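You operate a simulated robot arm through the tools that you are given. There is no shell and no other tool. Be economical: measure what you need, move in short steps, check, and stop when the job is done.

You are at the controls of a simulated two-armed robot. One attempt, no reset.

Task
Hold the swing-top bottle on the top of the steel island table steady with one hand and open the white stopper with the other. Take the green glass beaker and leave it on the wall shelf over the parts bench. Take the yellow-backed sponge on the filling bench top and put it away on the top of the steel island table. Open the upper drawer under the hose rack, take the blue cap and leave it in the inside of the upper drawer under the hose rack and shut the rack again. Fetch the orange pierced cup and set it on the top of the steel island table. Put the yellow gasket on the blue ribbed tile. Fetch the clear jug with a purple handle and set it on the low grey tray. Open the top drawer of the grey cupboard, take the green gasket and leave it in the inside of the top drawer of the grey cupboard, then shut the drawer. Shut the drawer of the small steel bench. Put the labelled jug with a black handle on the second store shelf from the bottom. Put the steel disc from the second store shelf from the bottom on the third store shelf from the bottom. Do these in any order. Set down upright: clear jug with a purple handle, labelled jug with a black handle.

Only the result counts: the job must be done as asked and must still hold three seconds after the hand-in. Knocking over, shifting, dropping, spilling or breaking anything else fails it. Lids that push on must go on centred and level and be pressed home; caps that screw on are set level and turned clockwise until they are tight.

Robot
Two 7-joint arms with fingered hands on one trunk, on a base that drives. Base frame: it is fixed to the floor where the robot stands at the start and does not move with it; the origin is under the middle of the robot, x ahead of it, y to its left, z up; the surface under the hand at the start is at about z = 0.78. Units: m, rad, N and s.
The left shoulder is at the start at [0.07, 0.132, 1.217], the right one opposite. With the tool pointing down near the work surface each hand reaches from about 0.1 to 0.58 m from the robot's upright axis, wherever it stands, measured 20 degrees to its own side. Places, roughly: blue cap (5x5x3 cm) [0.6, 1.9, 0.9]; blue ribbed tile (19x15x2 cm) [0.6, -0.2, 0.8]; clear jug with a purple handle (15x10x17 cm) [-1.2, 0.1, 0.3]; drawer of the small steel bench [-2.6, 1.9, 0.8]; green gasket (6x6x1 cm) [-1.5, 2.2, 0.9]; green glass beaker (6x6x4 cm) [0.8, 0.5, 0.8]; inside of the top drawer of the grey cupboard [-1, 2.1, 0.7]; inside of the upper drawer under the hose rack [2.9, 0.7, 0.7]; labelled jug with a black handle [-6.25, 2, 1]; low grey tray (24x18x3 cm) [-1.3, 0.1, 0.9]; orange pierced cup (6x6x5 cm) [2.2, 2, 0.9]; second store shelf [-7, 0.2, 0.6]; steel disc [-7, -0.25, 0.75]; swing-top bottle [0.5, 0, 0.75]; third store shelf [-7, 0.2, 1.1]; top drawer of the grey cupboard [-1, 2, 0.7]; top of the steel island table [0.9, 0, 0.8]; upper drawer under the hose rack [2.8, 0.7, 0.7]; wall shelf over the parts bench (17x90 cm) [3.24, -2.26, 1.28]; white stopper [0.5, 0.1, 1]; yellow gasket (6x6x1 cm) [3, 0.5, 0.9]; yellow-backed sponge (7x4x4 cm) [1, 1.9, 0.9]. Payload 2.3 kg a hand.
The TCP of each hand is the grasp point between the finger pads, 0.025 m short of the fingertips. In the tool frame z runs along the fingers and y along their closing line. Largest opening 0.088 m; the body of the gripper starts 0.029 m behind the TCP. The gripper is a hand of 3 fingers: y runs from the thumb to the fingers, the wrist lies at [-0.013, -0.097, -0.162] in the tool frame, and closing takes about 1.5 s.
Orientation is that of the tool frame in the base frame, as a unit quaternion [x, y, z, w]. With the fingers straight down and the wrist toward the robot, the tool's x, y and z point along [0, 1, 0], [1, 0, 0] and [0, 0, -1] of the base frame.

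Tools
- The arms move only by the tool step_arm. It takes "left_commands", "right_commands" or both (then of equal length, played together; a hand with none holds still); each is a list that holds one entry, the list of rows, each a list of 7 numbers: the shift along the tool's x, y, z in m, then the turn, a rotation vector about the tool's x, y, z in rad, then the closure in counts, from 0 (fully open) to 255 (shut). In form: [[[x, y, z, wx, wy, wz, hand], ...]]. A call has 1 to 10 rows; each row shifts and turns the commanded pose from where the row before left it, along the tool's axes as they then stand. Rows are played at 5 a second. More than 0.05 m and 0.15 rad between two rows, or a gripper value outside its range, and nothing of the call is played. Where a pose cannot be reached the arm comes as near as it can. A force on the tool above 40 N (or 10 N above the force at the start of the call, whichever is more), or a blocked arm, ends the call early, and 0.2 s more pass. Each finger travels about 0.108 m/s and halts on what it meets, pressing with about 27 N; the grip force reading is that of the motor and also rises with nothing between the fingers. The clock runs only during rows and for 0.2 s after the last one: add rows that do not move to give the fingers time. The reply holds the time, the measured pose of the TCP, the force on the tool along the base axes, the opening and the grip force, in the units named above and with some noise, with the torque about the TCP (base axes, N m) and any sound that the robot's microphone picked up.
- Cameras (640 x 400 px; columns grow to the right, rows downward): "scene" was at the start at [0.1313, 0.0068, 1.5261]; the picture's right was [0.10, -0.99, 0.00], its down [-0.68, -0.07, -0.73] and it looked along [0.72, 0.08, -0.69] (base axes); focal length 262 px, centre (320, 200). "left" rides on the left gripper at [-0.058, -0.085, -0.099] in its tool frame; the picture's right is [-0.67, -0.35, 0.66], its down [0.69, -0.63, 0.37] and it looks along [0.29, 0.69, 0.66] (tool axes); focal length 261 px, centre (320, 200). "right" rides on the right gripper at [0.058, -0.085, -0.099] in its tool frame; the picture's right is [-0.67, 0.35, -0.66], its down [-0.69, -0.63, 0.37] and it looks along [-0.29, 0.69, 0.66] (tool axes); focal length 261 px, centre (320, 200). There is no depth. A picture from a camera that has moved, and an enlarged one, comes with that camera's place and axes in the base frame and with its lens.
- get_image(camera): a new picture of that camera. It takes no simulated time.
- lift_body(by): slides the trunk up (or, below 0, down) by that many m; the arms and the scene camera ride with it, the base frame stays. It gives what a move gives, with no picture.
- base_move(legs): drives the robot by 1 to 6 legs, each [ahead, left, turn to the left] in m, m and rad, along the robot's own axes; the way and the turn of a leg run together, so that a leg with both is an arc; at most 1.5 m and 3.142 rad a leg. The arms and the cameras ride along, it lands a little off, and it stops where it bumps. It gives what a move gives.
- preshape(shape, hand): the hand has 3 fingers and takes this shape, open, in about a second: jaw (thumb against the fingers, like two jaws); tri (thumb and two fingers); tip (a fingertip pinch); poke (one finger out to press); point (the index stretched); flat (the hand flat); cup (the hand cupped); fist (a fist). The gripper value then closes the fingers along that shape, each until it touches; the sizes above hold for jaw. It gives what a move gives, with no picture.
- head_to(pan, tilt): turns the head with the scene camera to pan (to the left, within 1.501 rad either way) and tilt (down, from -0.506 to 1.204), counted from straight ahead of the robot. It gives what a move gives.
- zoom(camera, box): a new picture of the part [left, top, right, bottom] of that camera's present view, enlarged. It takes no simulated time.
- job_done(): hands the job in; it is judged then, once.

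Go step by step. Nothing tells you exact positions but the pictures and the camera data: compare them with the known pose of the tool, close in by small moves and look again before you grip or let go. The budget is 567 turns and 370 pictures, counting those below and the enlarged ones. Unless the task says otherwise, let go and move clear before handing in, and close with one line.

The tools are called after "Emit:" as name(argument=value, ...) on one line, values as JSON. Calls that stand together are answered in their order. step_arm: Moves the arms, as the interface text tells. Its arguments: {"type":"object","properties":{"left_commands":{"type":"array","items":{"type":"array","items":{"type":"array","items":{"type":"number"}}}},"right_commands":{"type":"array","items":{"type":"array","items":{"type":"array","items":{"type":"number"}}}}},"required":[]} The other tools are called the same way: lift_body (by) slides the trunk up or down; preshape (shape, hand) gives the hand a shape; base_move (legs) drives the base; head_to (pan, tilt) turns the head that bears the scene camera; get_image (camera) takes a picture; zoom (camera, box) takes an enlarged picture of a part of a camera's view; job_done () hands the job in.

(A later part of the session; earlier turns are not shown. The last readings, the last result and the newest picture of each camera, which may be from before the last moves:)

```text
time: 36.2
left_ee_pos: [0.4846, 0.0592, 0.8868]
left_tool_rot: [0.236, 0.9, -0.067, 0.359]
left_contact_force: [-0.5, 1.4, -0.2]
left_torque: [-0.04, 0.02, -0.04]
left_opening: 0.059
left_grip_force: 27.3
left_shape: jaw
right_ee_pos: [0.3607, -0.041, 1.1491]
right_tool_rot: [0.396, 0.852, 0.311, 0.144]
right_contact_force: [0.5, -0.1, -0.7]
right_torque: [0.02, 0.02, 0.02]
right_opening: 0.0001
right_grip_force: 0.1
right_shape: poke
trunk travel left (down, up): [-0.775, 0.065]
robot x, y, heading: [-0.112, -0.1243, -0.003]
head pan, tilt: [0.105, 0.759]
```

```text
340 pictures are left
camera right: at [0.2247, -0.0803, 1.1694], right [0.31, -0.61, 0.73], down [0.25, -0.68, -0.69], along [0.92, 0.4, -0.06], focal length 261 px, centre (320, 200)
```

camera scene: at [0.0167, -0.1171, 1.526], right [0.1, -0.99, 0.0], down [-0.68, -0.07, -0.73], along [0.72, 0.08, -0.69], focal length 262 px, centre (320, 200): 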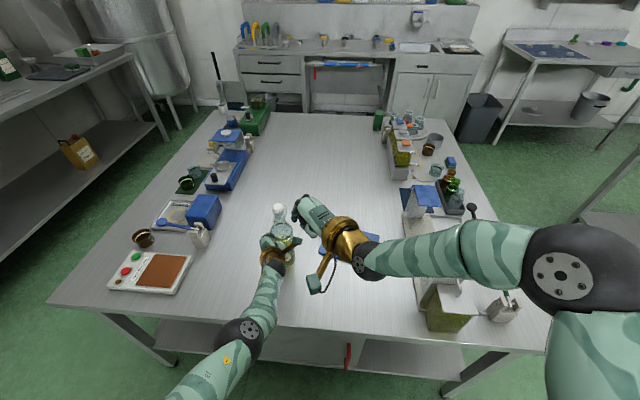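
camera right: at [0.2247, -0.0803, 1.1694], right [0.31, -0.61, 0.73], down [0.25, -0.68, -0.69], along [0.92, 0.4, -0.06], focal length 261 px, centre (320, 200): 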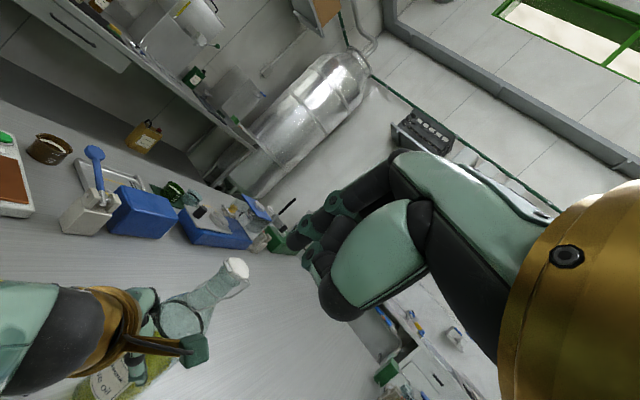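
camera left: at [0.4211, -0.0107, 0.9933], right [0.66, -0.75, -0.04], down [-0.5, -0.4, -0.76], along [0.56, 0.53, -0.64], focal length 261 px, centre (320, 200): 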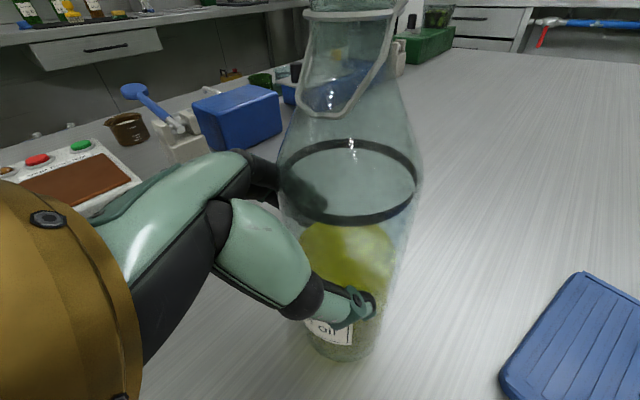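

Emit:
step_arm(right_commands=[[[0.0033, 0.0045, 0.0312, 0, 0, 0, 0], [0.0033, 0.0045, 0.0312, 0, 0, 0, 0], [0.0033, 0.0045, 0.0312, 0, 0, 0, 0], [0, 0, 0, 0, 0, 0, 0]]])

Emit:
zoom(camera="scene", box=[240, 170, 340, 240])

Emit:
get_image(camera="right")

Emit:
get_image(camera="left")

```text
time: 37.2
left_ee_pos: [0.4849, 0.0587, 0.8867]
left_tool_rot: [0.235, 0.901, -0.068, 0.359]
left_contact_force: [0.6, 0.6, 0.5]
left_torque: [-0.07, 0.05, 0.01]
left_opening: 0.0591
left_grip_force: 26.9
left_shape: jaw
right_ee_pos: [0.4084, 0.0122, 1.0876]
right_tool_rot: [0.397, 0.852, 0.31, 0.144]
right_contact_force: [1.2, -0.5, 0.1]
right_torque: [0.02, 0.0, -0.02]
right_opening: 0.0
right_grip_force: 0.1
right_shape: poke
trunk travel left (down, up): [-0.775, 0.065]
robot x, y, heading: [-0.1168, -0.1283, 0.002]
head pan, tilt: [0.105, 0.759]
```

```text
5.71 times, centred on (290, 205) of scene
camera zoom: at [0.0167, -0.1168, 1.526], right [0.1, -0.99, 0.0], down [-0.68, -0.07, -0.73], along [0.72, 0.08, -0.69], focal length 1494 px, centre (491, 171)
```

zoom: 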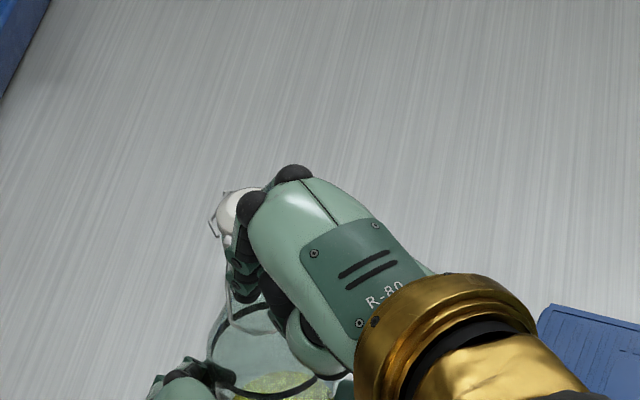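

```text
338 pictures are left
camera right: at [0.2724, -0.0267, 1.1075], right [0.31, -0.61, 0.73], down [0.25, -0.68, -0.69], along [0.92, 0.4, -0.06], focal length 261 px, centre (320, 200)
```

right: 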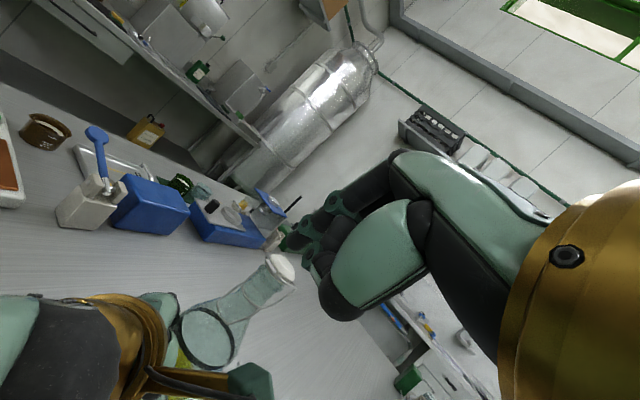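

```text
337 pictures are left
camera left: at [0.4213, -0.0108, 0.9934], right [0.66, -0.75, -0.04], down [-0.5, -0.4, -0.76], along [0.56, 0.53, -0.64], focal length 261 px, centre (320, 200)
```

left: 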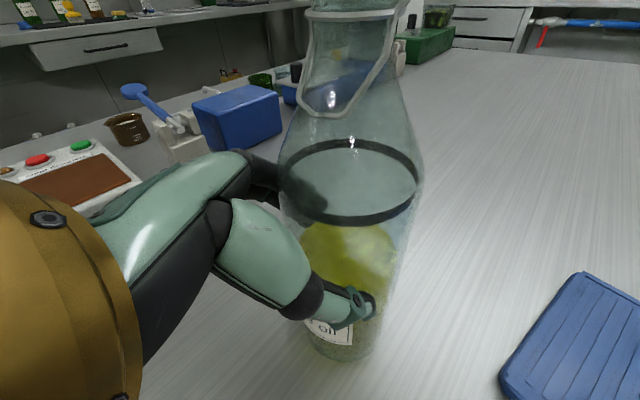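

The poking finger's knuckles would block the stopper's swing. I'll lift clear, return to the jaw shape and roll the hand so that just the thumb goes under the tab with the fingers off to the right.

Emit:
step_arm(right_commands=[[[0, 0.0257, -0.0305, 0, 0, 0, 0], [0, 0.0257, -0.0305, 0, 0, 0, 0], [0, 0.0257, -0.0305, 0, 0, 0, 0], [-0.03, 0, 0, 0, 0, 0, 0], [-0.03, 0, 0, 0, 0, 0, 0]]])

Emit:
preshape(hand="right", shape="jaw")

Emit:
step_arm(right_commands=[[[0, 0, 0, 0, 0, 0.15, 0], [0, 0, 0, 0, 0, 0.15, 0], [0, 0, 0, 0, 0, 0.15, 0], [0, 0, 0, 0, 0, 0.15, 0], [0, 0, 0, 0, 0, 0.15, 0], [0, 0, 0, 0, 0, 0.15, 0], [0, 0, 0, 0, 0, 0.15, 0], [0, 0, 0, 0, 0, 0.15, 0], [0, 0, 0, 0, 0, 0.15, 0], [0, 0, 0, 0, 0, 0.15, 0]]])

```text
time: 38.4
left_ee_pos: [0.4846, 0.058, 0.8862]
left_tool_rot: [0.236, 0.9, -0.067, 0.36]
left_contact_force: [-0.4, -0.1, -0.1]
left_torque: [-0.02, 0.05, 0.01]
left_opening: 0.059
left_grip_force: 27.2
left_shape: jaw
right_ee_pos: [0.4461, -0.0339, 1.207]
right_tool_rot: [0.395, 0.852, 0.312, 0.144]
right_contact_force: [-0.8, 0.3, -0.2]
right_torque: [-0.02, -0.03, 0.02]
right_opening: 0.0
right_grip_force: 0.0
right_shape: poke
trunk travel left (down, up): [-0.775, 0.065]
robot x, y, heading: [-0.1148, -0.1248, -0.003]
head pan, tilt: [0.105, 0.759]
```

```text
time: 39.3
left_ee_pos: [0.4842, 0.059, 0.8863]
left_tool_rot: [0.237, 0.9, -0.069, 0.359]
left_contact_force: [-0.4, 1.5, 0.4]
left_torque: [-0.02, 0.05, 0.0]
left_opening: 0.0591
left_grip_force: 26.5
left_shape: jaw
right_ee_pos: [0.4463, -0.0331, 1.2074]
right_tool_rot: [0.396, 0.852, 0.311, 0.145]
right_contact_force: [-0.5, 0.3, -0.3]
right_torque: [0.01, -0.01, 0.0]
right_opening: 0.0879
right_grip_force: 0.1
right_shape: jaw
trunk travel left (down, up): [-0.775, 0.065]
robot x, y, heading: [-0.1165, -0.1246, -0.001]
head pan, tilt: [0.105, 0.759]
```

```text
time: 41.5
left_ee_pos: [0.4853, 0.0582, 0.8863]
left_tool_rot: [0.236, 0.9, -0.067, 0.359]
left_contact_force: [-0.3, 1.2, 0.0]
left_torque: [0.02, 0.0, 0.0]
left_opening: 0.0589
left_grip_force: 27.4
left_shape: jaw
right_ee_pos: [0.4528, -0.0614, 1.2168]
right_tool_rot: [0.872, 0.351, 0.325, -0.105]
right_contact_force: [0.8, 0.4, 0.0]
right_torque: [0.01, -0.02, -0.02]
right_opening: 0.0878
right_grip_force: 0.0
right_shape: jaw
right hand out of reach, approached as far as the arm can: row 10
trunk travel left (down, up): [-0.775, 0.065]
robot x, y, heading: [-0.1154, -0.1209, 0.002]
head pan, tilt: [0.105, 0.759]
```

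Emit:
step_arm(right_commands=[[[-0.0115, -0.0096, 0.031, 0, 0, 0, 0], [-0.0115, -0.0096, 0.031, 0, 0, 0, 0], [-0.0115, -0.0096, 0.031, 0, 0, 0, 0], [-0.0115, -0.0096, 0.031, 0, 0, 0, 0], [0, 0, 0, 0, 0, 0, 0]]])

Emit:
zoom(camera="scene", box=[240, 170, 340, 240])

Emit:
get_image(camera="right")

```text
time: 42.7
left_ee_pos: [0.4852, 0.0583, 0.8851]
left_tool_rot: [0.236, 0.9, -0.068, 0.36]
left_contact_force: [1.2, 0.1, 0.2]
left_torque: [-0.06, 0.07, 0.01]
left_opening: 0.0589
left_grip_force: 27.0
left_shape: jaw
right_ee_pos: [0.4462, -0.0306, 1.0968]
right_tool_rot: [0.87, 0.353, 0.327, -0.106]
right_contact_force: [0.9, -0.3, -0.8]
right_torque: [0.01, 0.05, 0.0]
right_opening: 0.0882
right_grip_force: 0.1
right_shape: jaw
right hand out of reach, approached as far as the arm can: row 2, 3, 4
trunk travel left (down, up): [-0.775, 0.065]
robot x, y, heading: [-0.1128, -0.1248, 0.001]
head pan, tilt: [0.105, 0.759]
```

```text
5.71 times, centred on (290, 205) of scene
camera zoom: at [0.0167, -0.1165, 1.526], right [0.1, -0.99, 0.0], down [-0.68, -0.07, -0.73], along [0.72, 0.07, -0.69], focal length 1494 px, centre (491, 171)
```

zoom: 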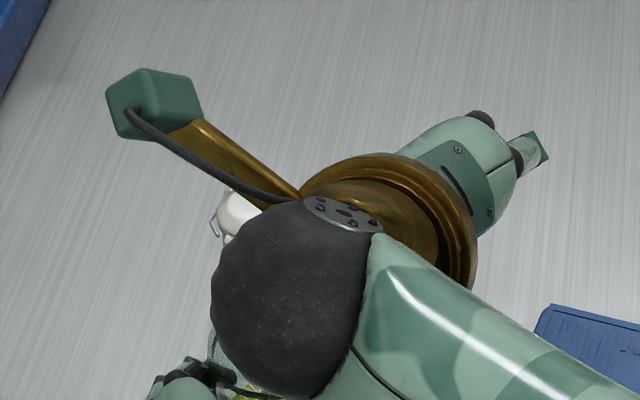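

```text
335 pictures are left
camera right: at [0.3702, 0.0209, 1.2059], right [-0.44, -0.89, 0.09], down [-0.62, 0.24, -0.75], along [0.65, -0.39, -0.66], focal length 261 px, centre (320, 200)
```

right: 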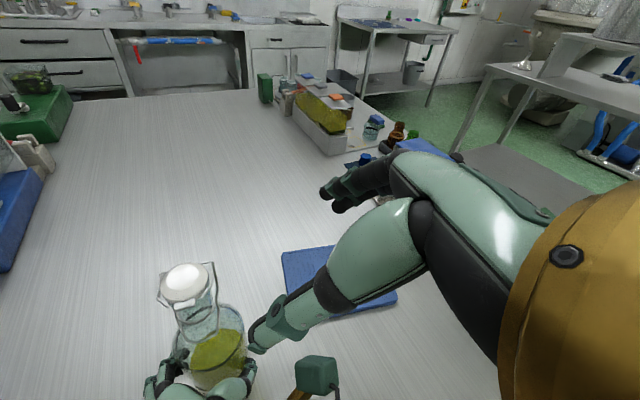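

Rolling back to the reachable orientation: thumb below and under the tab, fingers above the stopper, so that I can lift and tilt it with the hand.

Emit:
step_arm(right_commands=[[[0.032, 0.002, -0.038, 0, 0, 0, 0], [0.032, 0.002, -0.038, 0, 0, 0, 0], [0.032, 0.002, -0.038, 0, 0, 0, 0]]])

Emit:
step_arm(right_commands=[[[0, 0, 0, 0, 0, -0.15, 0], [0, 0, 0, 0, 0, -0.15, 0], [0, 0, 0, 0, 0, -0.15, 0], [0, 0, 0, 0, 0, -0.15, 0], [0, 0, 0, 0, 0, -0.15, 0], [0, 0, 0, 0, 0, -0.15, 0], [0, 0, 0, 0, 0, -0.15, 0], [0, 0, 0, 0, 0, -0.15, 0], [0, 0, 0, 0, 0, -0.15, 0], [0, 0, 0, 0, 0, -0.15, 0]]])

Emit:
get_image(camera="right")

```text
time: 43.5
left_ee_pos: [0.4844, 0.0584, 0.8878]
left_tool_rot: [0.237, 0.9, -0.067, 0.36]
left_contact_force: [0.8, -0.8, 0.1]
left_torque: [-0.01, 0.02, 0.03]
left_opening: 0.0587
left_grip_force: 26.7
left_shape: jaw
right_ee_pos: [0.4378, -0.0502, 1.2437]
right_tool_rot: [0.87, 0.354, 0.326, -0.106]
right_contact_force: [0.0, 0.5, 0.2]
right_torque: [-0.04, 0.01, 0.02]
right_opening: 0.0879
right_grip_force: 0.1
right_shape: jaw
right hand out of reach, approached as far as the arm can: row 2, 3
trunk travel left (down, up): [-0.775, 0.065]
robot x, y, heading: [-0.1183, -0.1246, 0.0]
head pan, tilt: [0.105, 0.759]
```

```text
time: 45.7
left_ee_pos: [0.484, 0.0582, 0.8861]
left_tool_rot: [0.236, 0.901, -0.067, 0.359]
left_contact_force: [0.7, 1.4, 0.4]
left_torque: [-0.03, 0.05, 0.03]
left_opening: 0.0587
left_grip_force: 26.6
left_shape: jaw
right_ee_pos: [0.4392, -0.0507, 1.243]
right_tool_rot: [0.395, 0.853, 0.309, 0.144]
right_contact_force: [1.1, 0.8, 0.0]
right_torque: [-0.04, 0.0, 0.0]
right_opening: 0.088
right_grip_force: 0.0
right_shape: jaw
trunk travel left (down, up): [-0.775, 0.065]
robot x, y, heading: [-0.1124, -0.1226, -0.001]
head pan, tilt: [0.105, 0.759]
```

```text
334 pictures are left
camera right: at [0.3034, -0.0907, 1.2635], right [0.31, -0.61, 0.73], down [0.25, -0.68, -0.68], along [0.91, 0.4, -0.06], focal length 261 px, centre (320, 200)
```

right: 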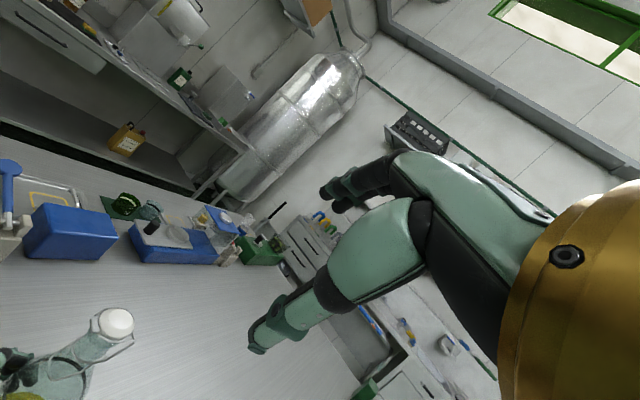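

Emit:
step_arm(right_commands=[[[0.0122, -0.0118, 0.0359, 0, 0, 0, 0], [0.0122, -0.0118, 0.0359, 0, 0, 0, 0], [0.0122, -0.0118, 0.0359, 0, 0, 0, 0], [0.0122, -0.0118, 0.0359, 0, 0, 0, 0], [0, 0, 0, 0, 0, 0, 0]]])

Emit:
get_image(camera="right")

Emit:
zoom(camera="scene", box=[240, 170, 340, 240])

```text
time: 46.9
left_ee_pos: [0.4842, 0.0592, 0.8869]
left_tool_rot: [0.236, 0.9, -0.067, 0.359]
left_contact_force: [-0.2, 1.0, -0.5]
left_torque: [0.0, 0.07, 0.0]
left_opening: 0.0587
left_grip_force: 26.7
left_shape: jaw
right_ee_pos: [0.4509, 0.0237, 1.1036]
right_tool_rot: [0.396, 0.852, 0.311, 0.145]
right_contact_force: [-0.1, -0.4, -1.3]
right_torque: [0.0, 0.03, -0.03]
right_opening: 0.0882
right_grip_force: 0.1
right_shape: jaw
trunk travel left (down, up): [-0.775, 0.065]
robot x, y, heading: [-0.1143, -0.1229, 0.002]
head pan, tilt: [0.105, 0.759]
```

```text
333 pictures are left
camera right: at [0.3154, -0.0163, 1.1235], right [0.31, -0.61, 0.73], down [0.25, -0.68, -0.69], along [0.92, 0.4, -0.06], focal length 261 px, centre (320, 200)
```

right: 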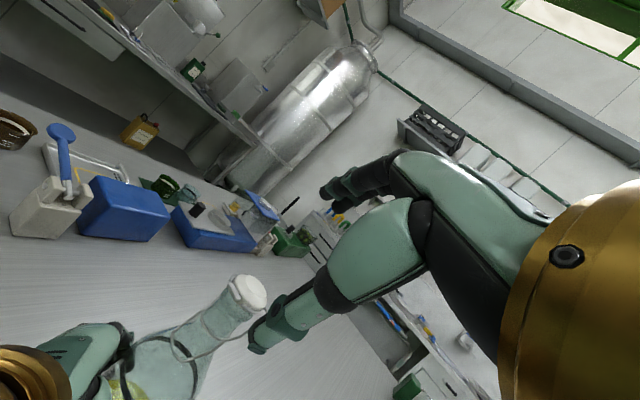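

```text
5.71 times, centred on (290, 205) of scene
camera zoom: at [0.0168, -0.117, 1.526], right [0.1, -0.99, 0.0], down [-0.68, -0.07, -0.73], along [0.72, 0.08, -0.69], focal length 1494 px, centre (491, 171)
```

zoom: 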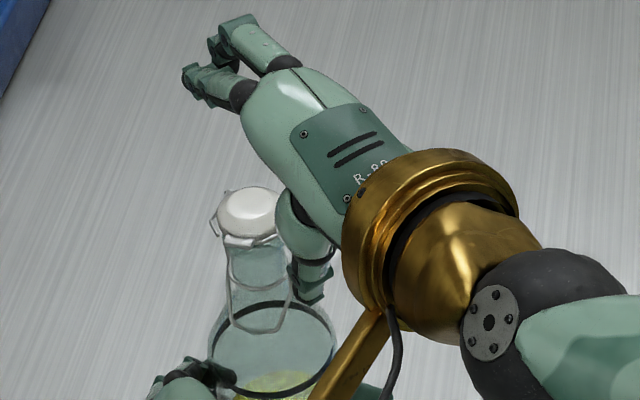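

Emit:
zoom(camera="right", box=[180, 240, 320, 360])

Emit:
zoom(camera="scene", box=[270, 195, 310, 225])

```text
3.33 times, centred on (250, 300) of right
camera zoom: at [0.3154, -0.0163, 1.1235], right [0.31, -0.61, 0.73], down [0.25, -0.68, -0.69], along [0.92, 0.4, -0.06], focal length 869 px, centre (553, -133)
```

zoom: 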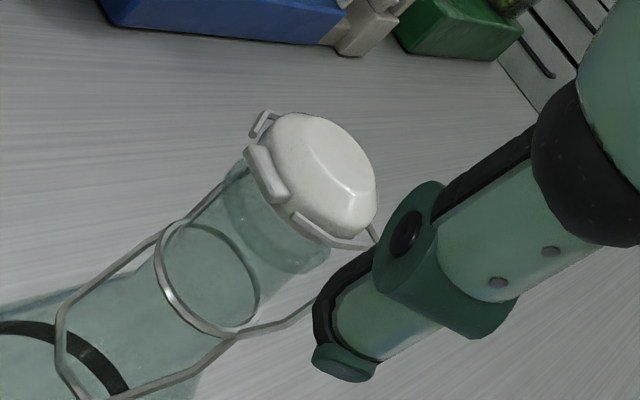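

```text
13.33 times, centred on (290, 210) of scene
camera zoom: at [0.0168, -0.117, 1.526], right [0.1, -0.99, 0.0], down [-0.68, -0.07, -0.73], along [0.72, 0.08, -0.69], focal length 3486 px, centre (720, 67)
```

zoom: 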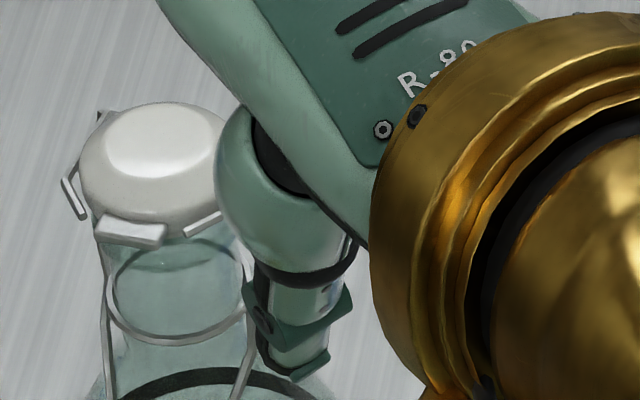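

Emit:
step_arm(right_commands=[[[0.0045, -0.001, 0.0253, 0, 0, 0, 0], [0.0045, -0.001, 0.0253, 0, 0, 0, 0], [0, 0, 0, 0, 0, 0, 0]]])

Emit:
zoom(camera="right", box=[180, 240, 320, 360])

Emit:
zoom(camera="scene", box=[260, 190, 310, 225])

Emit:
get_image(camera="left")

```text
time: 47.7
left_ee_pos: [0.4849, 0.0595, 0.8859]
left_tool_rot: [0.236, 0.9, -0.068, 0.36]
left_contact_force: [-0.8, 0.4, 0.8]
left_torque: [-0.07, 0.1, 0.01]
left_opening: 0.0584
left_grip_force: 26.9
left_shape: jaw
right_ee_pos: [0.4539, 0.0393, 1.0658]
right_tool_rot: [0.397, 0.852, 0.31, 0.144]
right_contact_force: [-0.4, 0.2, 0.9]
right_torque: [0.01, 0.01, -0.01]
right_opening: 0.0882
right_grip_force: 0.0
right_shape: jaw
right hand out of reach, approached as far as the arm can: row 2
trunk travel left (down, up): [-0.775, 0.065]
robot x, y, heading: [-0.1172, -0.1242, 0.002]
head pan, tilt: [0.105, 0.759]
```

```text
3.33 times, centred on (250, 300) of right
camera zoom: at [0.3185, 0.0012, 1.0869], right [0.31, -0.61, 0.73], down [0.25, -0.68, -0.68], along [0.92, 0.4, -0.06], focal length 869 px, centre (553, -133)
```

zoom: 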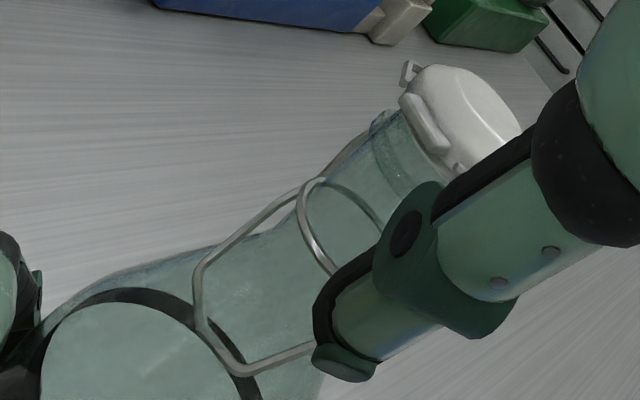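

```text
11.43 times, centred on (285, 208) of scene
camera zoom: at [0.0166, -0.1164, 1.526], right [0.1, -0.99, 0.0], down [-0.68, -0.07, -0.73], along [0.72, 0.07, -0.69], focal length 2988 px, centre (720, 114)
```

zoom: 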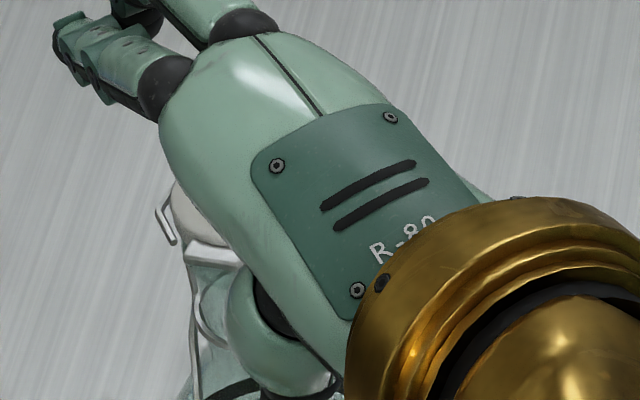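

```text
327 pictures are left
camera left: at [0.4212, -0.0105, 0.9933], right [0.66, -0.75, -0.04], down [-0.5, -0.4, -0.76], along [0.56, 0.53, -0.64], focal length 261 px, centre (320, 200)
```

left: 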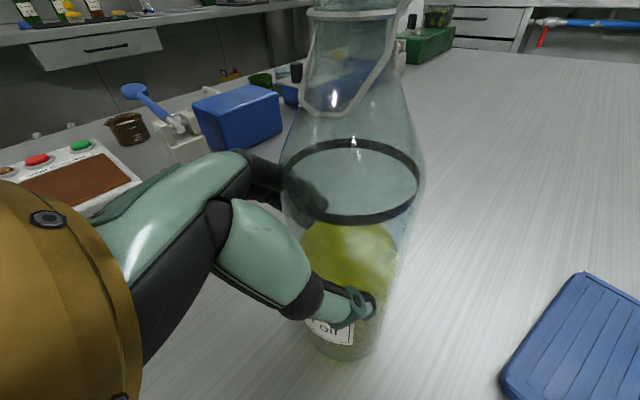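

The right arm is at its limit by 3 cm, so I'll raise it, release the bottle, bring the base 6 cm nearer and grip again.

Emit:
step_arm(right_commands=[[[0, 0.0257, -0.0305, 0, 0, 0, 0], [0, 0.0257, -0.0305, 0, 0, 0, 0], [0, 0.0257, -0.0305, 0, 0, 0, 0], [0, 0, -0.04, 0, 0, 0, 0], [0, 0, -0.04, 0, 0, 0, 0], [0, 0, 0, 0, 0, 0, 0], [0, 0, 0, 0, 0, 0, 0]]], left_commands=[[[0, 0, 0, 0, 0, 0, 100], [0, 0, 0, 0, 0, 0, 50], [0, 0, 0, 0, 0, 0, 0], [0, 0, 0, 0, 0, 0, 0], [0.0146, 0, -0.0136, 0, 0, 0, 0], [0.0146, 0, -0.0136, 0, 0, 0, 0], [0.0146, 0, -0.0136, 0, 0, 0, 0]]])

Emit:
get_image(camera="scene")

```text
time: 49.5
left_ee_pos: [0.4384, 0.1205, 0.9031]
left_tool_rot: [0.228, 0.901, -0.035, 0.368]
left_contact_force: [-0.9, -0.7, 0.4]
left_torque: [0.0, 0.0, -0.01]
left_opening: 0.0878
left_grip_force: 0.0
left_shape: jaw
left hand out of reach, approached as far as the arm can: row 5
right_ee_pos: [0.4149, 0.0057, 1.248]
right_tool_rot: [0.396, 0.852, 0.311, 0.144]
right_contact_force: [0.2, 0.6, 0.0]
right_torque: [0.01, 0.02, 0.01]
right_opening: 0.0881
right_grip_force: 0.0
right_shape: jaw
trunk travel left (down, up): [-0.775, 0.065]
robot x, y, heading: [-0.1147, -0.1231, -0.005]
head pan, tilt: [0.105, 0.759]
stopped in row 7 (left hand): the arm was blocked; the commanded pose is now the measured one
```

```text
326 pictures are left
camera scene: at [0.0158, -0.1179, 1.5262], right [0.1, -0.99, 0.0], down [-0.68, -0.07, -0.73], along [0.72, 0.08, -0.69], focal length 262 px, centre (320, 200)
```

scene: 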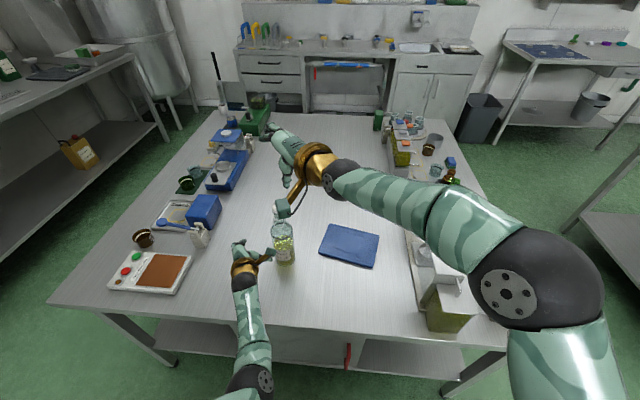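

Emit:
step_arm(left_commands=[[[0, 0.04, 0, 0, 0, 0, 0], [0, 0.04, 0, 0, 0, 0, 0], [0, 0, 0, 0, 0, 0, 0]]])

Emit:
base_move(legs=[[0.06, 0.02, 0]])

Emit:
get_image(camera="scene")

Emit:
get_image(camera="left")

```text
time: 50.3
left_ee_pos: [0.4725, 0.1845, 0.9081]
left_tool_rot: [0.23, 0.9, -0.042, 0.368]
left_contact_force: [0.2, 0.1, 0.7]
left_torque: [0.01, 0.02, 0.0]
left_opening: 0.0874
left_grip_force: 0.0
left_shape: jaw
right_ee_pos: [0.4129, 0.0054, 1.2478]
right_tool_rot: [0.395, 0.852, 0.311, 0.144]
right_contact_force: [0.6, 0.5, -0.2]
right_torque: [0.01, 0.0, 0.01]
right_opening: 0.0878
right_grip_force: 0.1
right_shape: jaw
trunk travel left (down, up): [-0.775, 0.065]
robot x, y, heading: [-0.1173, -0.1235, -0.001]
head pan, tilt: [0.105, 0.759]
```

```text
time: 51.3
left_ee_pos: [0.5244, 0.205, 0.9121]
left_tool_rot: [0.228, 0.899, -0.04, 0.371]
left_contact_force: [-0.3, 0.4, -0.2]
left_torque: [-0.02, -0.01, 0.0]
left_opening: 0.0876
left_grip_force: 0.1
left_shape: jaw
right_ee_pos: [0.4634, 0.0259, 1.2514]
right_tool_rot: [0.393, 0.852, 0.313, 0.147]
right_contact_force: [-0.1, 0.3, 0.1]
right_torque: [-0.02, 0.0, -0.02]
right_opening: 0.0879
right_grip_force: 0.0
right_shape: jaw
trunk travel left (down, up): [-0.775, 0.065]
robot x, y, heading: [-0.0566, -0.1047, 0.005]
head pan, tilt: [0.105, 0.759]
```

```text
325 pictures are left
camera scene: at [0.0652, -0.099, 1.5271], right [0.11, -0.99, 0.0], down [-0.68, -0.07, -0.73], along [0.73, 0.08, -0.68], focal length 262 px, centre (320, 200)
```

scene: 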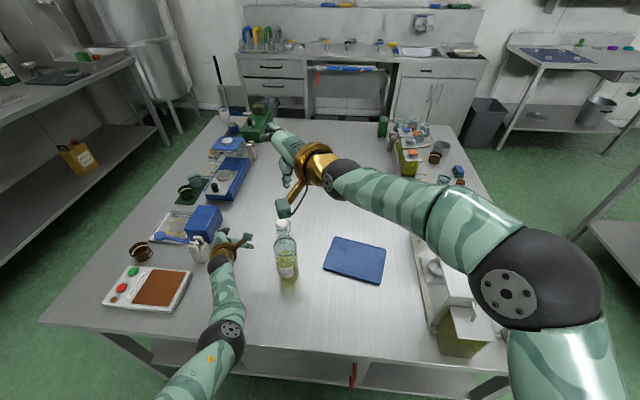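

```text
324 pictures are left
camera left: at [0.4602, 0.1295, 1.0146], right [0.69, -0.72, -0.05], down [-0.47, -0.39, -0.8], along [0.56, 0.57, -0.6], focal length 261 px, centre (320, 200)
```

left: 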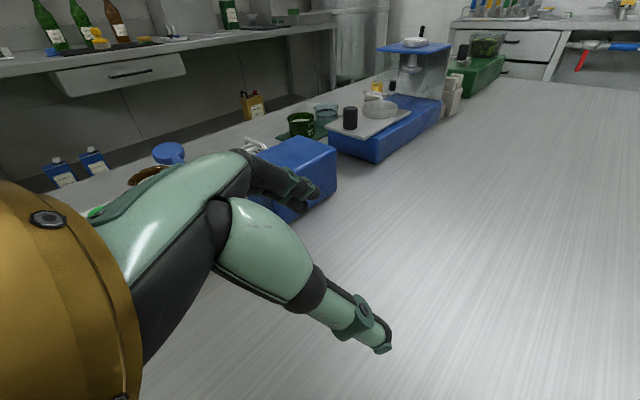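

Emit:
base_move(legs=[[-0.03, 0.015, 0]])

Emit:
step_arm(left_commands=[[[0.0146, 0, -0.0136, 0, 0, 0, 0], [0.0146, 0, -0.0136, 0, 0, 0, 0], [0.0146, 0, -0.0136, 0, 0, 0, 0], [0.0146, 0, -0.0136, 0, 0, 0, 0], [0, 0, 0, 0, 0, 0, 0]]])

```text
time: 52.1
left_ee_pos: [0.5051, 0.2192, 0.9047]
left_tool_rot: [0.228, 0.902, -0.042, 0.364]
left_contact_force: [0.4, 0.4, -0.6]
left_torque: [0.02, -0.01, 0.03]
left_opening: 0.088
left_grip_force: 0.0
left_shape: jaw
right_ee_pos: [0.4503, 0.0385, 1.2443]
right_tool_rot: [0.396, 0.852, 0.311, 0.14]
right_contact_force: [0.5, 0.3, -0.1]
right_torque: [-0.01, -0.01, 0.07]
right_opening: 0.0881
right_grip_force: 0.0
right_shape: jaw
trunk travel left (down, up): [-0.775, 0.065]
robot x, y, heading: [-0.0836, -0.0911, 0.005]
head pan, tilt: [0.105, 0.759]
```

```text
time: 53.3
left_ee_pos: [0.4632, 0.221, 0.9013]
left_tool_rot: [0.224, 0.903, -0.038, 0.365]
left_contact_force: [-0.3, 0.2, -0.9]
left_torque: [0.03, 0.0, 0.03]
left_opening: 0.0878
left_grip_force: 0.1
left_shape: jaw
left hand out of reach, approached as far as the arm can: row 2, 3, 4
right_ee_pos: [0.4428, 0.0413, 1.2475]
right_tool_rot: [0.395, 0.852, 0.311, 0.144]
right_contact_force: [-0.1, 0.2, -0.5]
right_torque: [0.0, -0.03, 0.0]
right_opening: 0.0879
right_grip_force: 0.1
right_shape: jaw
trunk travel left (down, up): [-0.775, 0.065]
robot x, y, heading: [-0.0853, -0.0911, 0.006]
head pan, tilt: [0.105, 0.759]
```

The left hand can't retreat further at this height, so I'll bring it in from above: clear the right hand away, raise the left, centre it over the bottle and come straight down.

Emit:
step_arm(right_commands=[[[-0.045, 0, 0, 0, 0, 0, 0], [-0.045, 0, 0, 0, 0, 0, 0], [-0.045, 0, 0, 0, 0, 0, 0], [-0.045, 0, 0, 0, 0, 0, 0], [-0.03, 0, -0.02, 0, 0, 0, 0], [0, 0, 0, 0, 0, 0, 0]]], left_commands=[[[-0.0311, 0.002, -0.0325, 0, 0, 0, 0], [-0.0311, 0.002, -0.0325, 0, 0, 0, 0], [-0.0311, 0.002, -0.0325, 0, 0, 0, 0], [-0.0311, 0.002, -0.0325, 0, 0, 0, 0], [-0.0311, 0.002, -0.0325, 0, 0, 0, 0], [0, 0, 0, 0, 0, 0, 0]]])

```text
time: 54.7
left_ee_pos: [0.4595, 0.2113, 1.1267]
left_tool_rot: [0.229, 0.901, -0.042, 0.367]
left_contact_force: [0.2, 0.5, 0.6]
left_torque: [-0.01, 0.04, -0.01]
left_opening: 0.0878
left_grip_force: 0.0
left_shape: jaw
right_ee_pos: [0.5405, -0.1117, 1.2533]
right_tool_rot: [0.395, 0.852, 0.311, 0.144]
right_contact_force: [-0.1, 0.3, 0.3]
right_torque: [0.0, 0.02, 0.0]
right_opening: 0.0879
right_grip_force: 0.0
right_shape: jaw
right hand out of reach, approached as far as the arm can: row 4, 5
trunk travel left (down, up): [-0.775, 0.065]
robot x, y, heading: [-0.0892, -0.0915, 0.002]
head pan, tilt: [0.105, 0.759]
```

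Emit:
step_arm(left_commands=[[[-0.018, -0.0313, 0.0152, 0, 0, 0, 0], [-0.018, -0.0313, 0.0152, 0, 0, 0, 0], [-0.018, -0.0313, 0.0152, 0, 0, 0, 0], [-0.018, -0.0313, 0.0152, 0, 0, 0, 0], [0, 0, 0, 0, 0, 0, 0]]])

Emit:
get_image(camera="left")

Emit:
zoom(camera="scene", box=[200, 170, 360, 300])

```text
time: 55.9
left_ee_pos: [0.5357, 0.1037, 1.1208]
left_tool_rot: [0.228, 0.901, -0.041, 0.368]
left_contact_force: [-0.1, -0.1, 0.1]
left_torque: [0.01, -0.01, 0.0]
left_opening: 0.0878
left_grip_force: 0.1
left_shape: jaw
left hand out of reach, approached as far as the arm can: row 2, 3, 4
right_ee_pos: [0.5412, -0.1118, 1.2539]
right_tool_rot: [0.394, 0.853, 0.311, 0.144]
right_contact_force: [-0.2, 1.1, -0.1]
right_torque: [-0.01, -0.02, 0.01]
right_opening: 0.088
right_grip_force: 0.0
right_shape: jaw
trunk travel left (down, up): [-0.775, 0.065]
robot x, y, heading: [-0.0879, -0.0895, 0.006]
head pan, tilt: [0.105, 0.759]
```

```text
323 pictures are left
camera left: at [0.4716, 0.0287, 1.2231], right [0.69, -0.72, -0.05], down [-0.47, -0.39, -0.79], along [0.55, 0.57, -0.61], focal length 261 px, centre (320, 200)
```

left: 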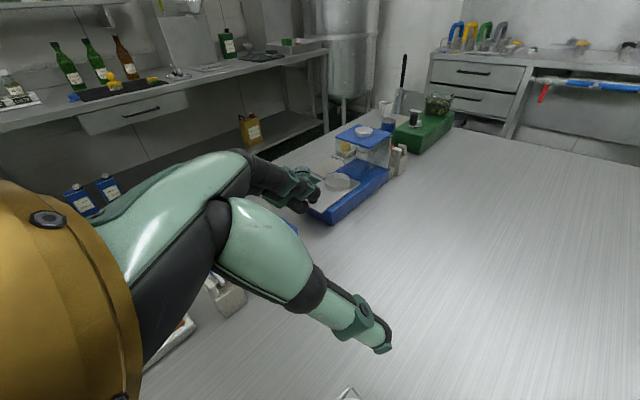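

```text
3.08 times, centred on (280, 235) of scene
camera zoom: at [0.0453, -0.0831, 1.5261], right [0.11, -0.99, 0.0], down [-0.68, -0.07, -0.73], along [0.72, 0.08, -0.69], focal length 804 px, centre (443, 92)
```

zoom: 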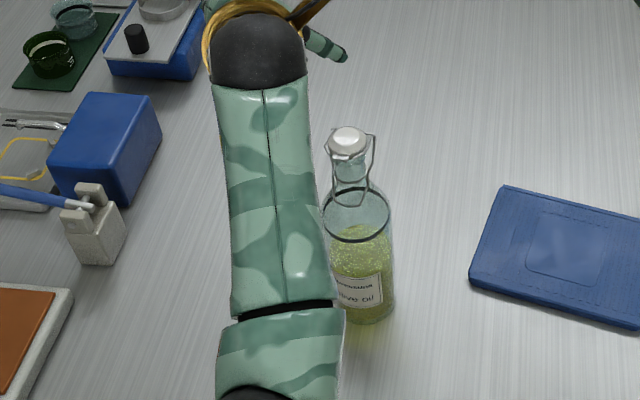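

Emit:
base_move(legs=[[-0.025, -0.035, 0]])

Emit:
step_arm(left_commands=[[[0.003, -0.008, -0.005, 0, 0, 0, 0], [0.003, -0.008, -0.005, 0, 0, 0, 0], [0, 0, 0, 0, 0, 0, 0]]])

Emit:
get_image(camera="left")

Emit:
zoom(camera="scene", box=[200, 140, 360, 270])

```text
time: 56.8
left_ee_pos: [0.5134, 0.0761, 1.1165]
left_tool_rot: [0.226, 0.901, -0.044, 0.366]
left_contact_force: [-0.3, -0.1, -0.7]
left_torque: [-0.04, 0.0, 0.0]
left_opening: 0.0878
left_grip_force: 0.0
left_shape: jaw
right_ee_pos: [0.5196, -0.1389, 1.25]
right_tool_rot: [0.395, 0.854, 0.307, 0.143]
right_contact_force: [0.0, 0.8, 0.3]
right_torque: [-0.01, 0.01, -0.02]
right_opening: 0.088
right_grip_force: 0.1
right_shape: jaw
trunk travel left (down, up): [-0.775, 0.065]
robot x, y, heading: [-0.1132, -0.1255, 0.008]
head pan, tilt: [0.105, 0.759]
```

```text
time: 57.6
left_ee_pos: [0.5089, 0.0695, 1.1195]
left_tool_rot: [0.227, 0.901, -0.04, 0.367]
left_contact_force: [0.4, 0.0, -0.1]
left_torque: [0.0, -0.02, 0.02]
left_opening: 0.0879
left_grip_force: 0.1
left_shape: jaw
left hand out of reach, approached as far as the arm can: row 1, 2
right_ee_pos: [0.5158, -0.1456, 1.2537]
right_tool_rot: [0.393, 0.853, 0.312, 0.143]
right_contact_force: [-0.5, -0.9, -0.6]
right_torque: [0.01, 0.01, 0.03]
right_opening: 0.0879
right_grip_force: 0.0
right_shape: jaw
trunk travel left (down, up): [-0.775, 0.065]
robot x, y, heading: [-0.11, -0.1244, 0.005]
head pan, tilt: [0.105, 0.759]
```

```text
321 pictures are left
camera left: at [0.4461, -0.0055, 1.223], right [0.69, -0.72, -0.05], down [-0.47, -0.39, -0.79], along [0.55, 0.57, -0.61], focal length 261 px, centre (320, 200)
```

left: 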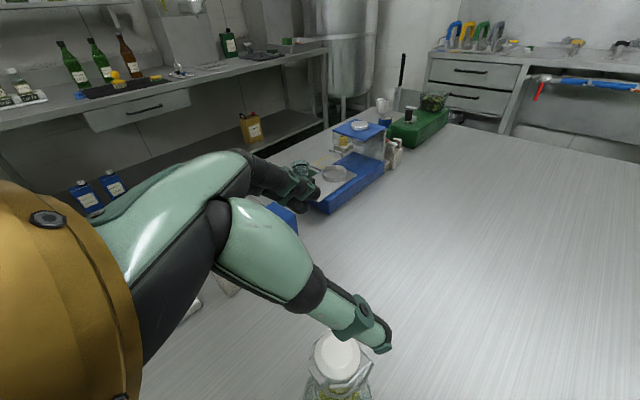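

```text
3.08 times, centred on (280, 205) of scene
camera zoom: at [0.0201, -0.1186, 1.5262], right [0.11, -0.99, 0.0], down [-0.68, -0.07, -0.73], along [0.72, 0.08, -0.69], focal length 804 px, centre (443, 185)
```

zoom: 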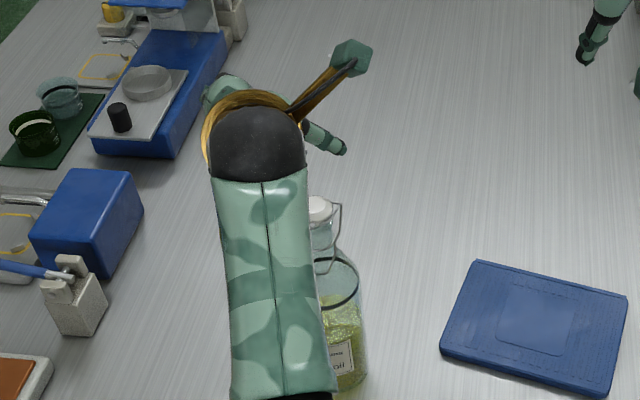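

Emit:
step_arm(left_commands=[[[0.01, -0.01, 0.01, 0, 0, 0, 0], [0.01, -0.01, 0.01, 0, 0, 0, 0], [0.005, -0.005, 0.0, 0, 0, 0, 0], [0, 0, 0, 0, 0, 0, 0]]])

Emit:
get_image(camera="left")

```text
time: 58.6
left_ee_pos: [0.5131, 0.0642, 1.0847]
left_tool_rot: [0.228, 0.901, -0.042, 0.367]
left_contact_force: [0.2, -0.8, -0.6]
left_torque: [-0.02, -0.03, 0.01]
left_opening: 0.0879
left_grip_force: 0.0
left_shape: jaw
left hand out of reach, approached as far as the arm can: row 1, 2, 3
right_ee_pos: [0.5151, -0.1447, 1.2538]
right_tool_rot: [0.394, 0.853, 0.312, 0.144]
right_contact_force: [0.0, -0.2, 0.2]
right_torque: [0.02, 0.01, -0.01]
right_opening: 0.0881
right_grip_force: 0.1
right_shape: jaw
trunk travel left (down, up): [-0.775, 0.065]
robot x, y, heading: [-0.1082, -0.1246, 0.008]
head pan, tilt: [0.105, 0.759]
```

```text
319 pictures are left
camera left: at [0.4498, -0.0123, 1.188], right [0.69, -0.72, -0.05], down [-0.47, -0.39, -0.79], along [0.55, 0.57, -0.61], focal length 261 px, centre (320, 200)
```

left: 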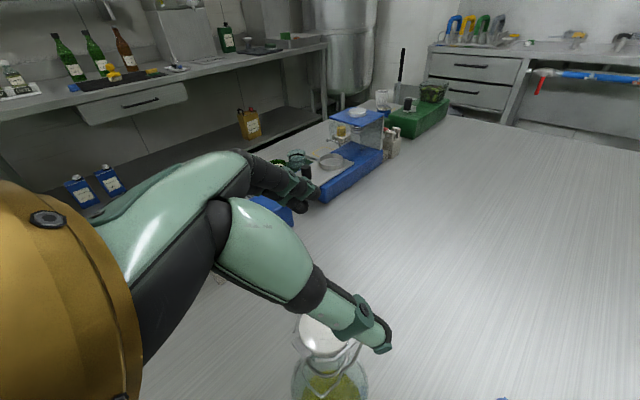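

Emit:
base_move(legs=[[-0.018, -0.014, 0]])

Emit:
get_image(camera="left")

Emit:
zoom(camera="scene", box=[200, 140, 360, 270])

```text
time: 59.4
left_ee_pos: [0.4975, 0.0529, 1.082]
left_tool_rot: [0.226, 0.902, -0.043, 0.366]
left_contact_force: [0.0, -0.2, -0.7]
left_torque: [0.0, 0.01, -0.03]
left_opening: 0.088
left_grip_force: 0.0
left_shape: jaw
right_ee_pos: [0.5016, -0.155, 1.2518]
right_tool_rot: [0.394, 0.854, 0.309, 0.142]
right_contact_force: [0.0, -0.1, -0.4]
right_torque: [0.03, 0.04, -0.01]
right_opening: 0.0881
right_grip_force: 0.1
right_shape: jaw
trunk travel left (down, up): [-0.775, 0.065]
robot x, y, heading: [-0.1287, -0.1369, 0.01]
head pan, tilt: [0.105, 0.759]
```

```text
318 pictures are left
camera left: at [0.4357, -0.0232, 1.1858], right [0.69, -0.72, -0.05], down [-0.47, -0.39, -0.79], along [0.55, 0.57, -0.61], focal length 261 px, centre (320, 200)
```

left: 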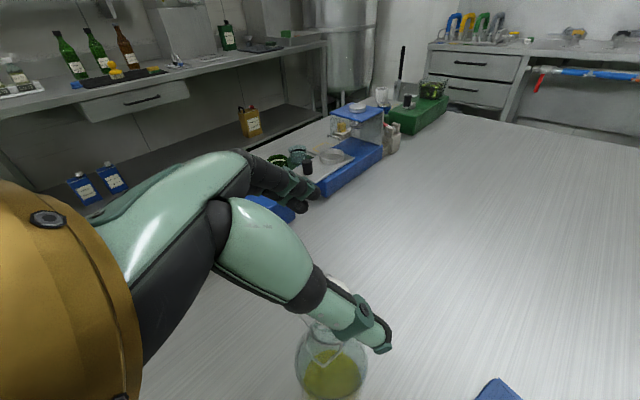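

```text
3.08 times, centred on (280, 205) of scene
camera zoom: at [0.0077, -0.1281, 1.5256], right [0.11, -0.99, 0.0], down [-0.69, -0.08, -0.72], along [0.72, 0.08, -0.69], focal length 804 px, centre (443, 185)
```

zoom: 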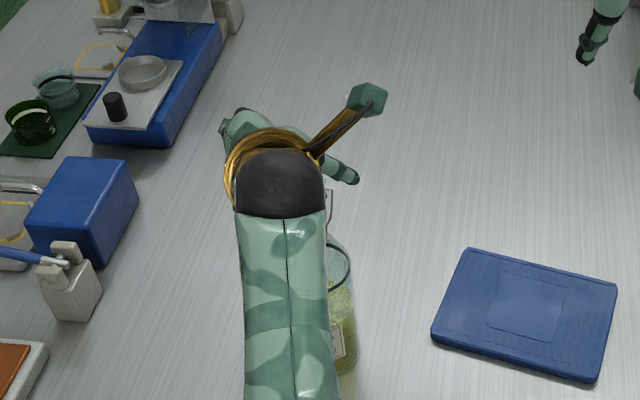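

Emit:
step_arm(left_commands=[[[0.0259, -0.0045, 0.0277, 0, 0, 0, 0], [0.0259, -0.0045, 0.0277, 0, 0, 0, 0], [0, 0, 0, 0, 0, 0, 0]]])

Emit:
get_image(camera="left")

```text
time: 60.2
left_ee_pos: [0.4941, 0.0474, 1.0106]
left_tool_rot: [0.226, 0.901, -0.041, 0.368]
left_contact_force: [0.2, -0.1, 0.3]
left_torque: [-0.01, 0.03, -0.02]
left_opening: 0.0875
left_grip_force: 0.0
left_shape: jaw
right_ee_pos: [0.4975, -0.1589, 1.2536]
right_tool_rot: [0.394, 0.853, 0.311, 0.144]
right_contact_force: [-0.9, -0.5, 0.1]
right_torque: [-0.02, -0.05, 0.04]
right_opening: 0.0879
right_grip_force: 0.0
right_shape: jaw
trunk travel left (down, up): [-0.775, 0.065]
robot x, y, heading: [-0.1275, -0.1405, 0.001]
head pan, tilt: [0.105, 0.759]
```

```text
316 pictures are left
camera left: at [0.4305, -0.0281, 1.1122], right [0.69, -0.72, -0.05], down [-0.47, -0.39, -0.79], along [0.55, 0.57, -0.61], focal length 261 px, centre (320, 200)
```

left: 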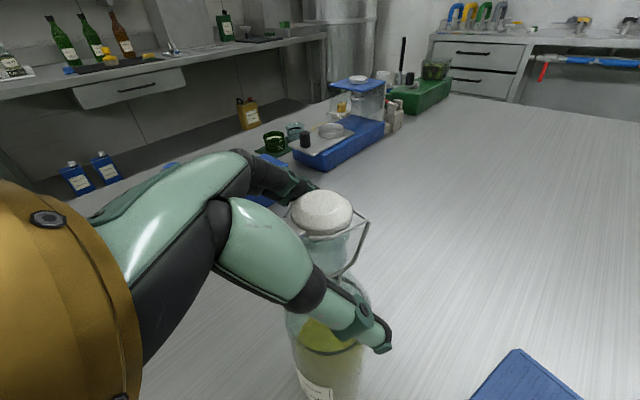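

Emit:
step_arm(left_commands=[[[0.0272, -0.003, 0.0292, 0, 0, 0, 0], [0.0272, -0.003, 0.0292, 0, 0, 0, 0], [0.0272, -0.003, 0.0292, 0, 0, 0, 0], [0, 0, 0, 0, 0, 0, 0]]])

Emit:
get_image(camera="left")

```text
time: 61.2
left_ee_pos: [0.468, 0.0532, 0.8885]
left_tool_rot: [0.226, 0.901, -0.041, 0.368]
left_contact_force: [-0.7, 0.8, 0.3]
left_torque: [0.03, -0.01, 0.02]
left_opening: 0.0877
left_grip_force: 0.0
left_shape: jaw
left hand out of reach, approached as far as the arm can: row 3
right_ee_pos: [0.4971, -0.1601, 1.2539]
right_tool_rot: [0.394, 0.853, 0.311, 0.143]
right_contact_force: [-0.3, -0.4, -0.9]
right_torque: [-0.01, -0.03, 0.03]
right_opening: 0.0878
right_grip_force: 0.1
right_shape: jaw
trunk travel left (down, up): [-0.775, 0.065]
robot x, y, heading: [-0.1266, -0.1374, 0.003]
head pan, tilt: [0.105, 0.759]
```

```text
315 pictures are left
camera left: at [0.4042, -0.023, 0.9913], right [0.69, -0.72, -0.05], down [-0.47, -0.39, -0.79], along [0.55, 0.57, -0.61], focal length 261 px, centre (320, 200)
```

left: 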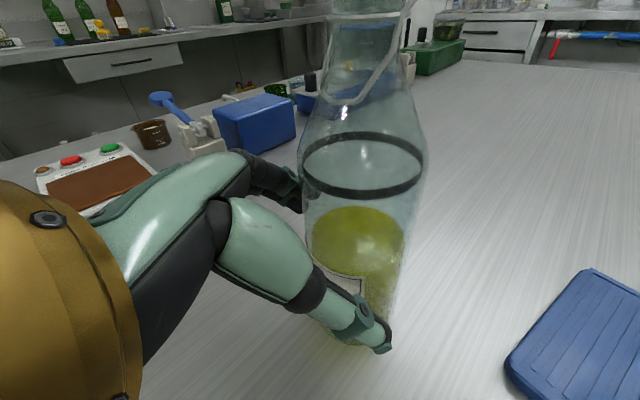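

Emit:
base_move(legs=[[0.025, -0.004, 0]])

Emit:
step_arm(left_commands=[[[0, 0, 0, 0, 0, 0, 60], [0, 0, 0, 0, 0, 0, 100], [0, 0, 0, 0, 0, 0, 140], [0, 0, 0, 0, 0, 0, 200], [0, 0, 0, 0, 0, 0, 200], [0, 0, 0, 0, 0, 0, 200]]])

Emit:
get_image(camera="left")

```text
time: 62.0
left_ee_pos: [0.4881, 0.0499, 0.8906]
left_tool_rot: [0.226, 0.901, -0.041, 0.369]
left_contact_force: [0.0, 1.4, -0.1]
left_torque: [-0.02, 0.02, -0.02]
left_opening: 0.0877
left_grip_force: 0.0
left_shape: jaw
right_ee_pos: [0.5183, -0.1623, 1.2563]
right_tool_rot: [0.394, 0.852, 0.312, 0.146]
right_contact_force: [-0.3, 0.5, 0.5]
right_torque: [-0.03, -0.01, -0.02]
right_opening: 0.0879
right_grip_force: 0.1
right_shape: jaw
trunk travel left (down, up): [-0.775, 0.065]
robot x, y, heading: [-0.1058, -0.1416, 0.004]
head pan, tilt: [0.105, 0.759]
```

```text
time: 63.4
left_ee_pos: [0.4936, 0.0492, 0.8872]
left_tool_rot: [0.227, 0.902, -0.042, 0.366]
left_contact_force: [1.7, 0.8, 0.2]
left_torque: [-0.07, 0.09, 0.01]
left_opening: 0.059
left_grip_force: 27.2
left_shape: jaw
right_ee_pos: [0.5233, -0.1633, 1.2539]
right_tool_rot: [0.394, 0.853, 0.31, 0.143]
right_contact_force: [-0.1, 0.6, -0.5]
right_torque: [-0.03, 0.04, -0.01]
right_opening: 0.0879
right_grip_force: 0.0
right_shape: jaw
trunk travel left (down, up): [-0.775, 0.065]
robot x, y, heading: [-0.1038, -0.1452, 0.008]
head pan, tilt: [0.105, 0.759]
```

```text
314 pictures are left
camera left: at [0.4297, -0.0262, 0.9909], right [0.69, -0.72, -0.05], down [-0.47, -0.39, -0.79], along [0.55, 0.57, -0.61], focal length 261 px, centre (320, 200)
```

left: 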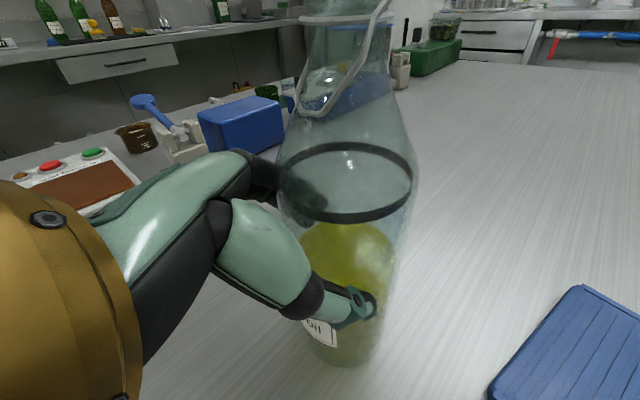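

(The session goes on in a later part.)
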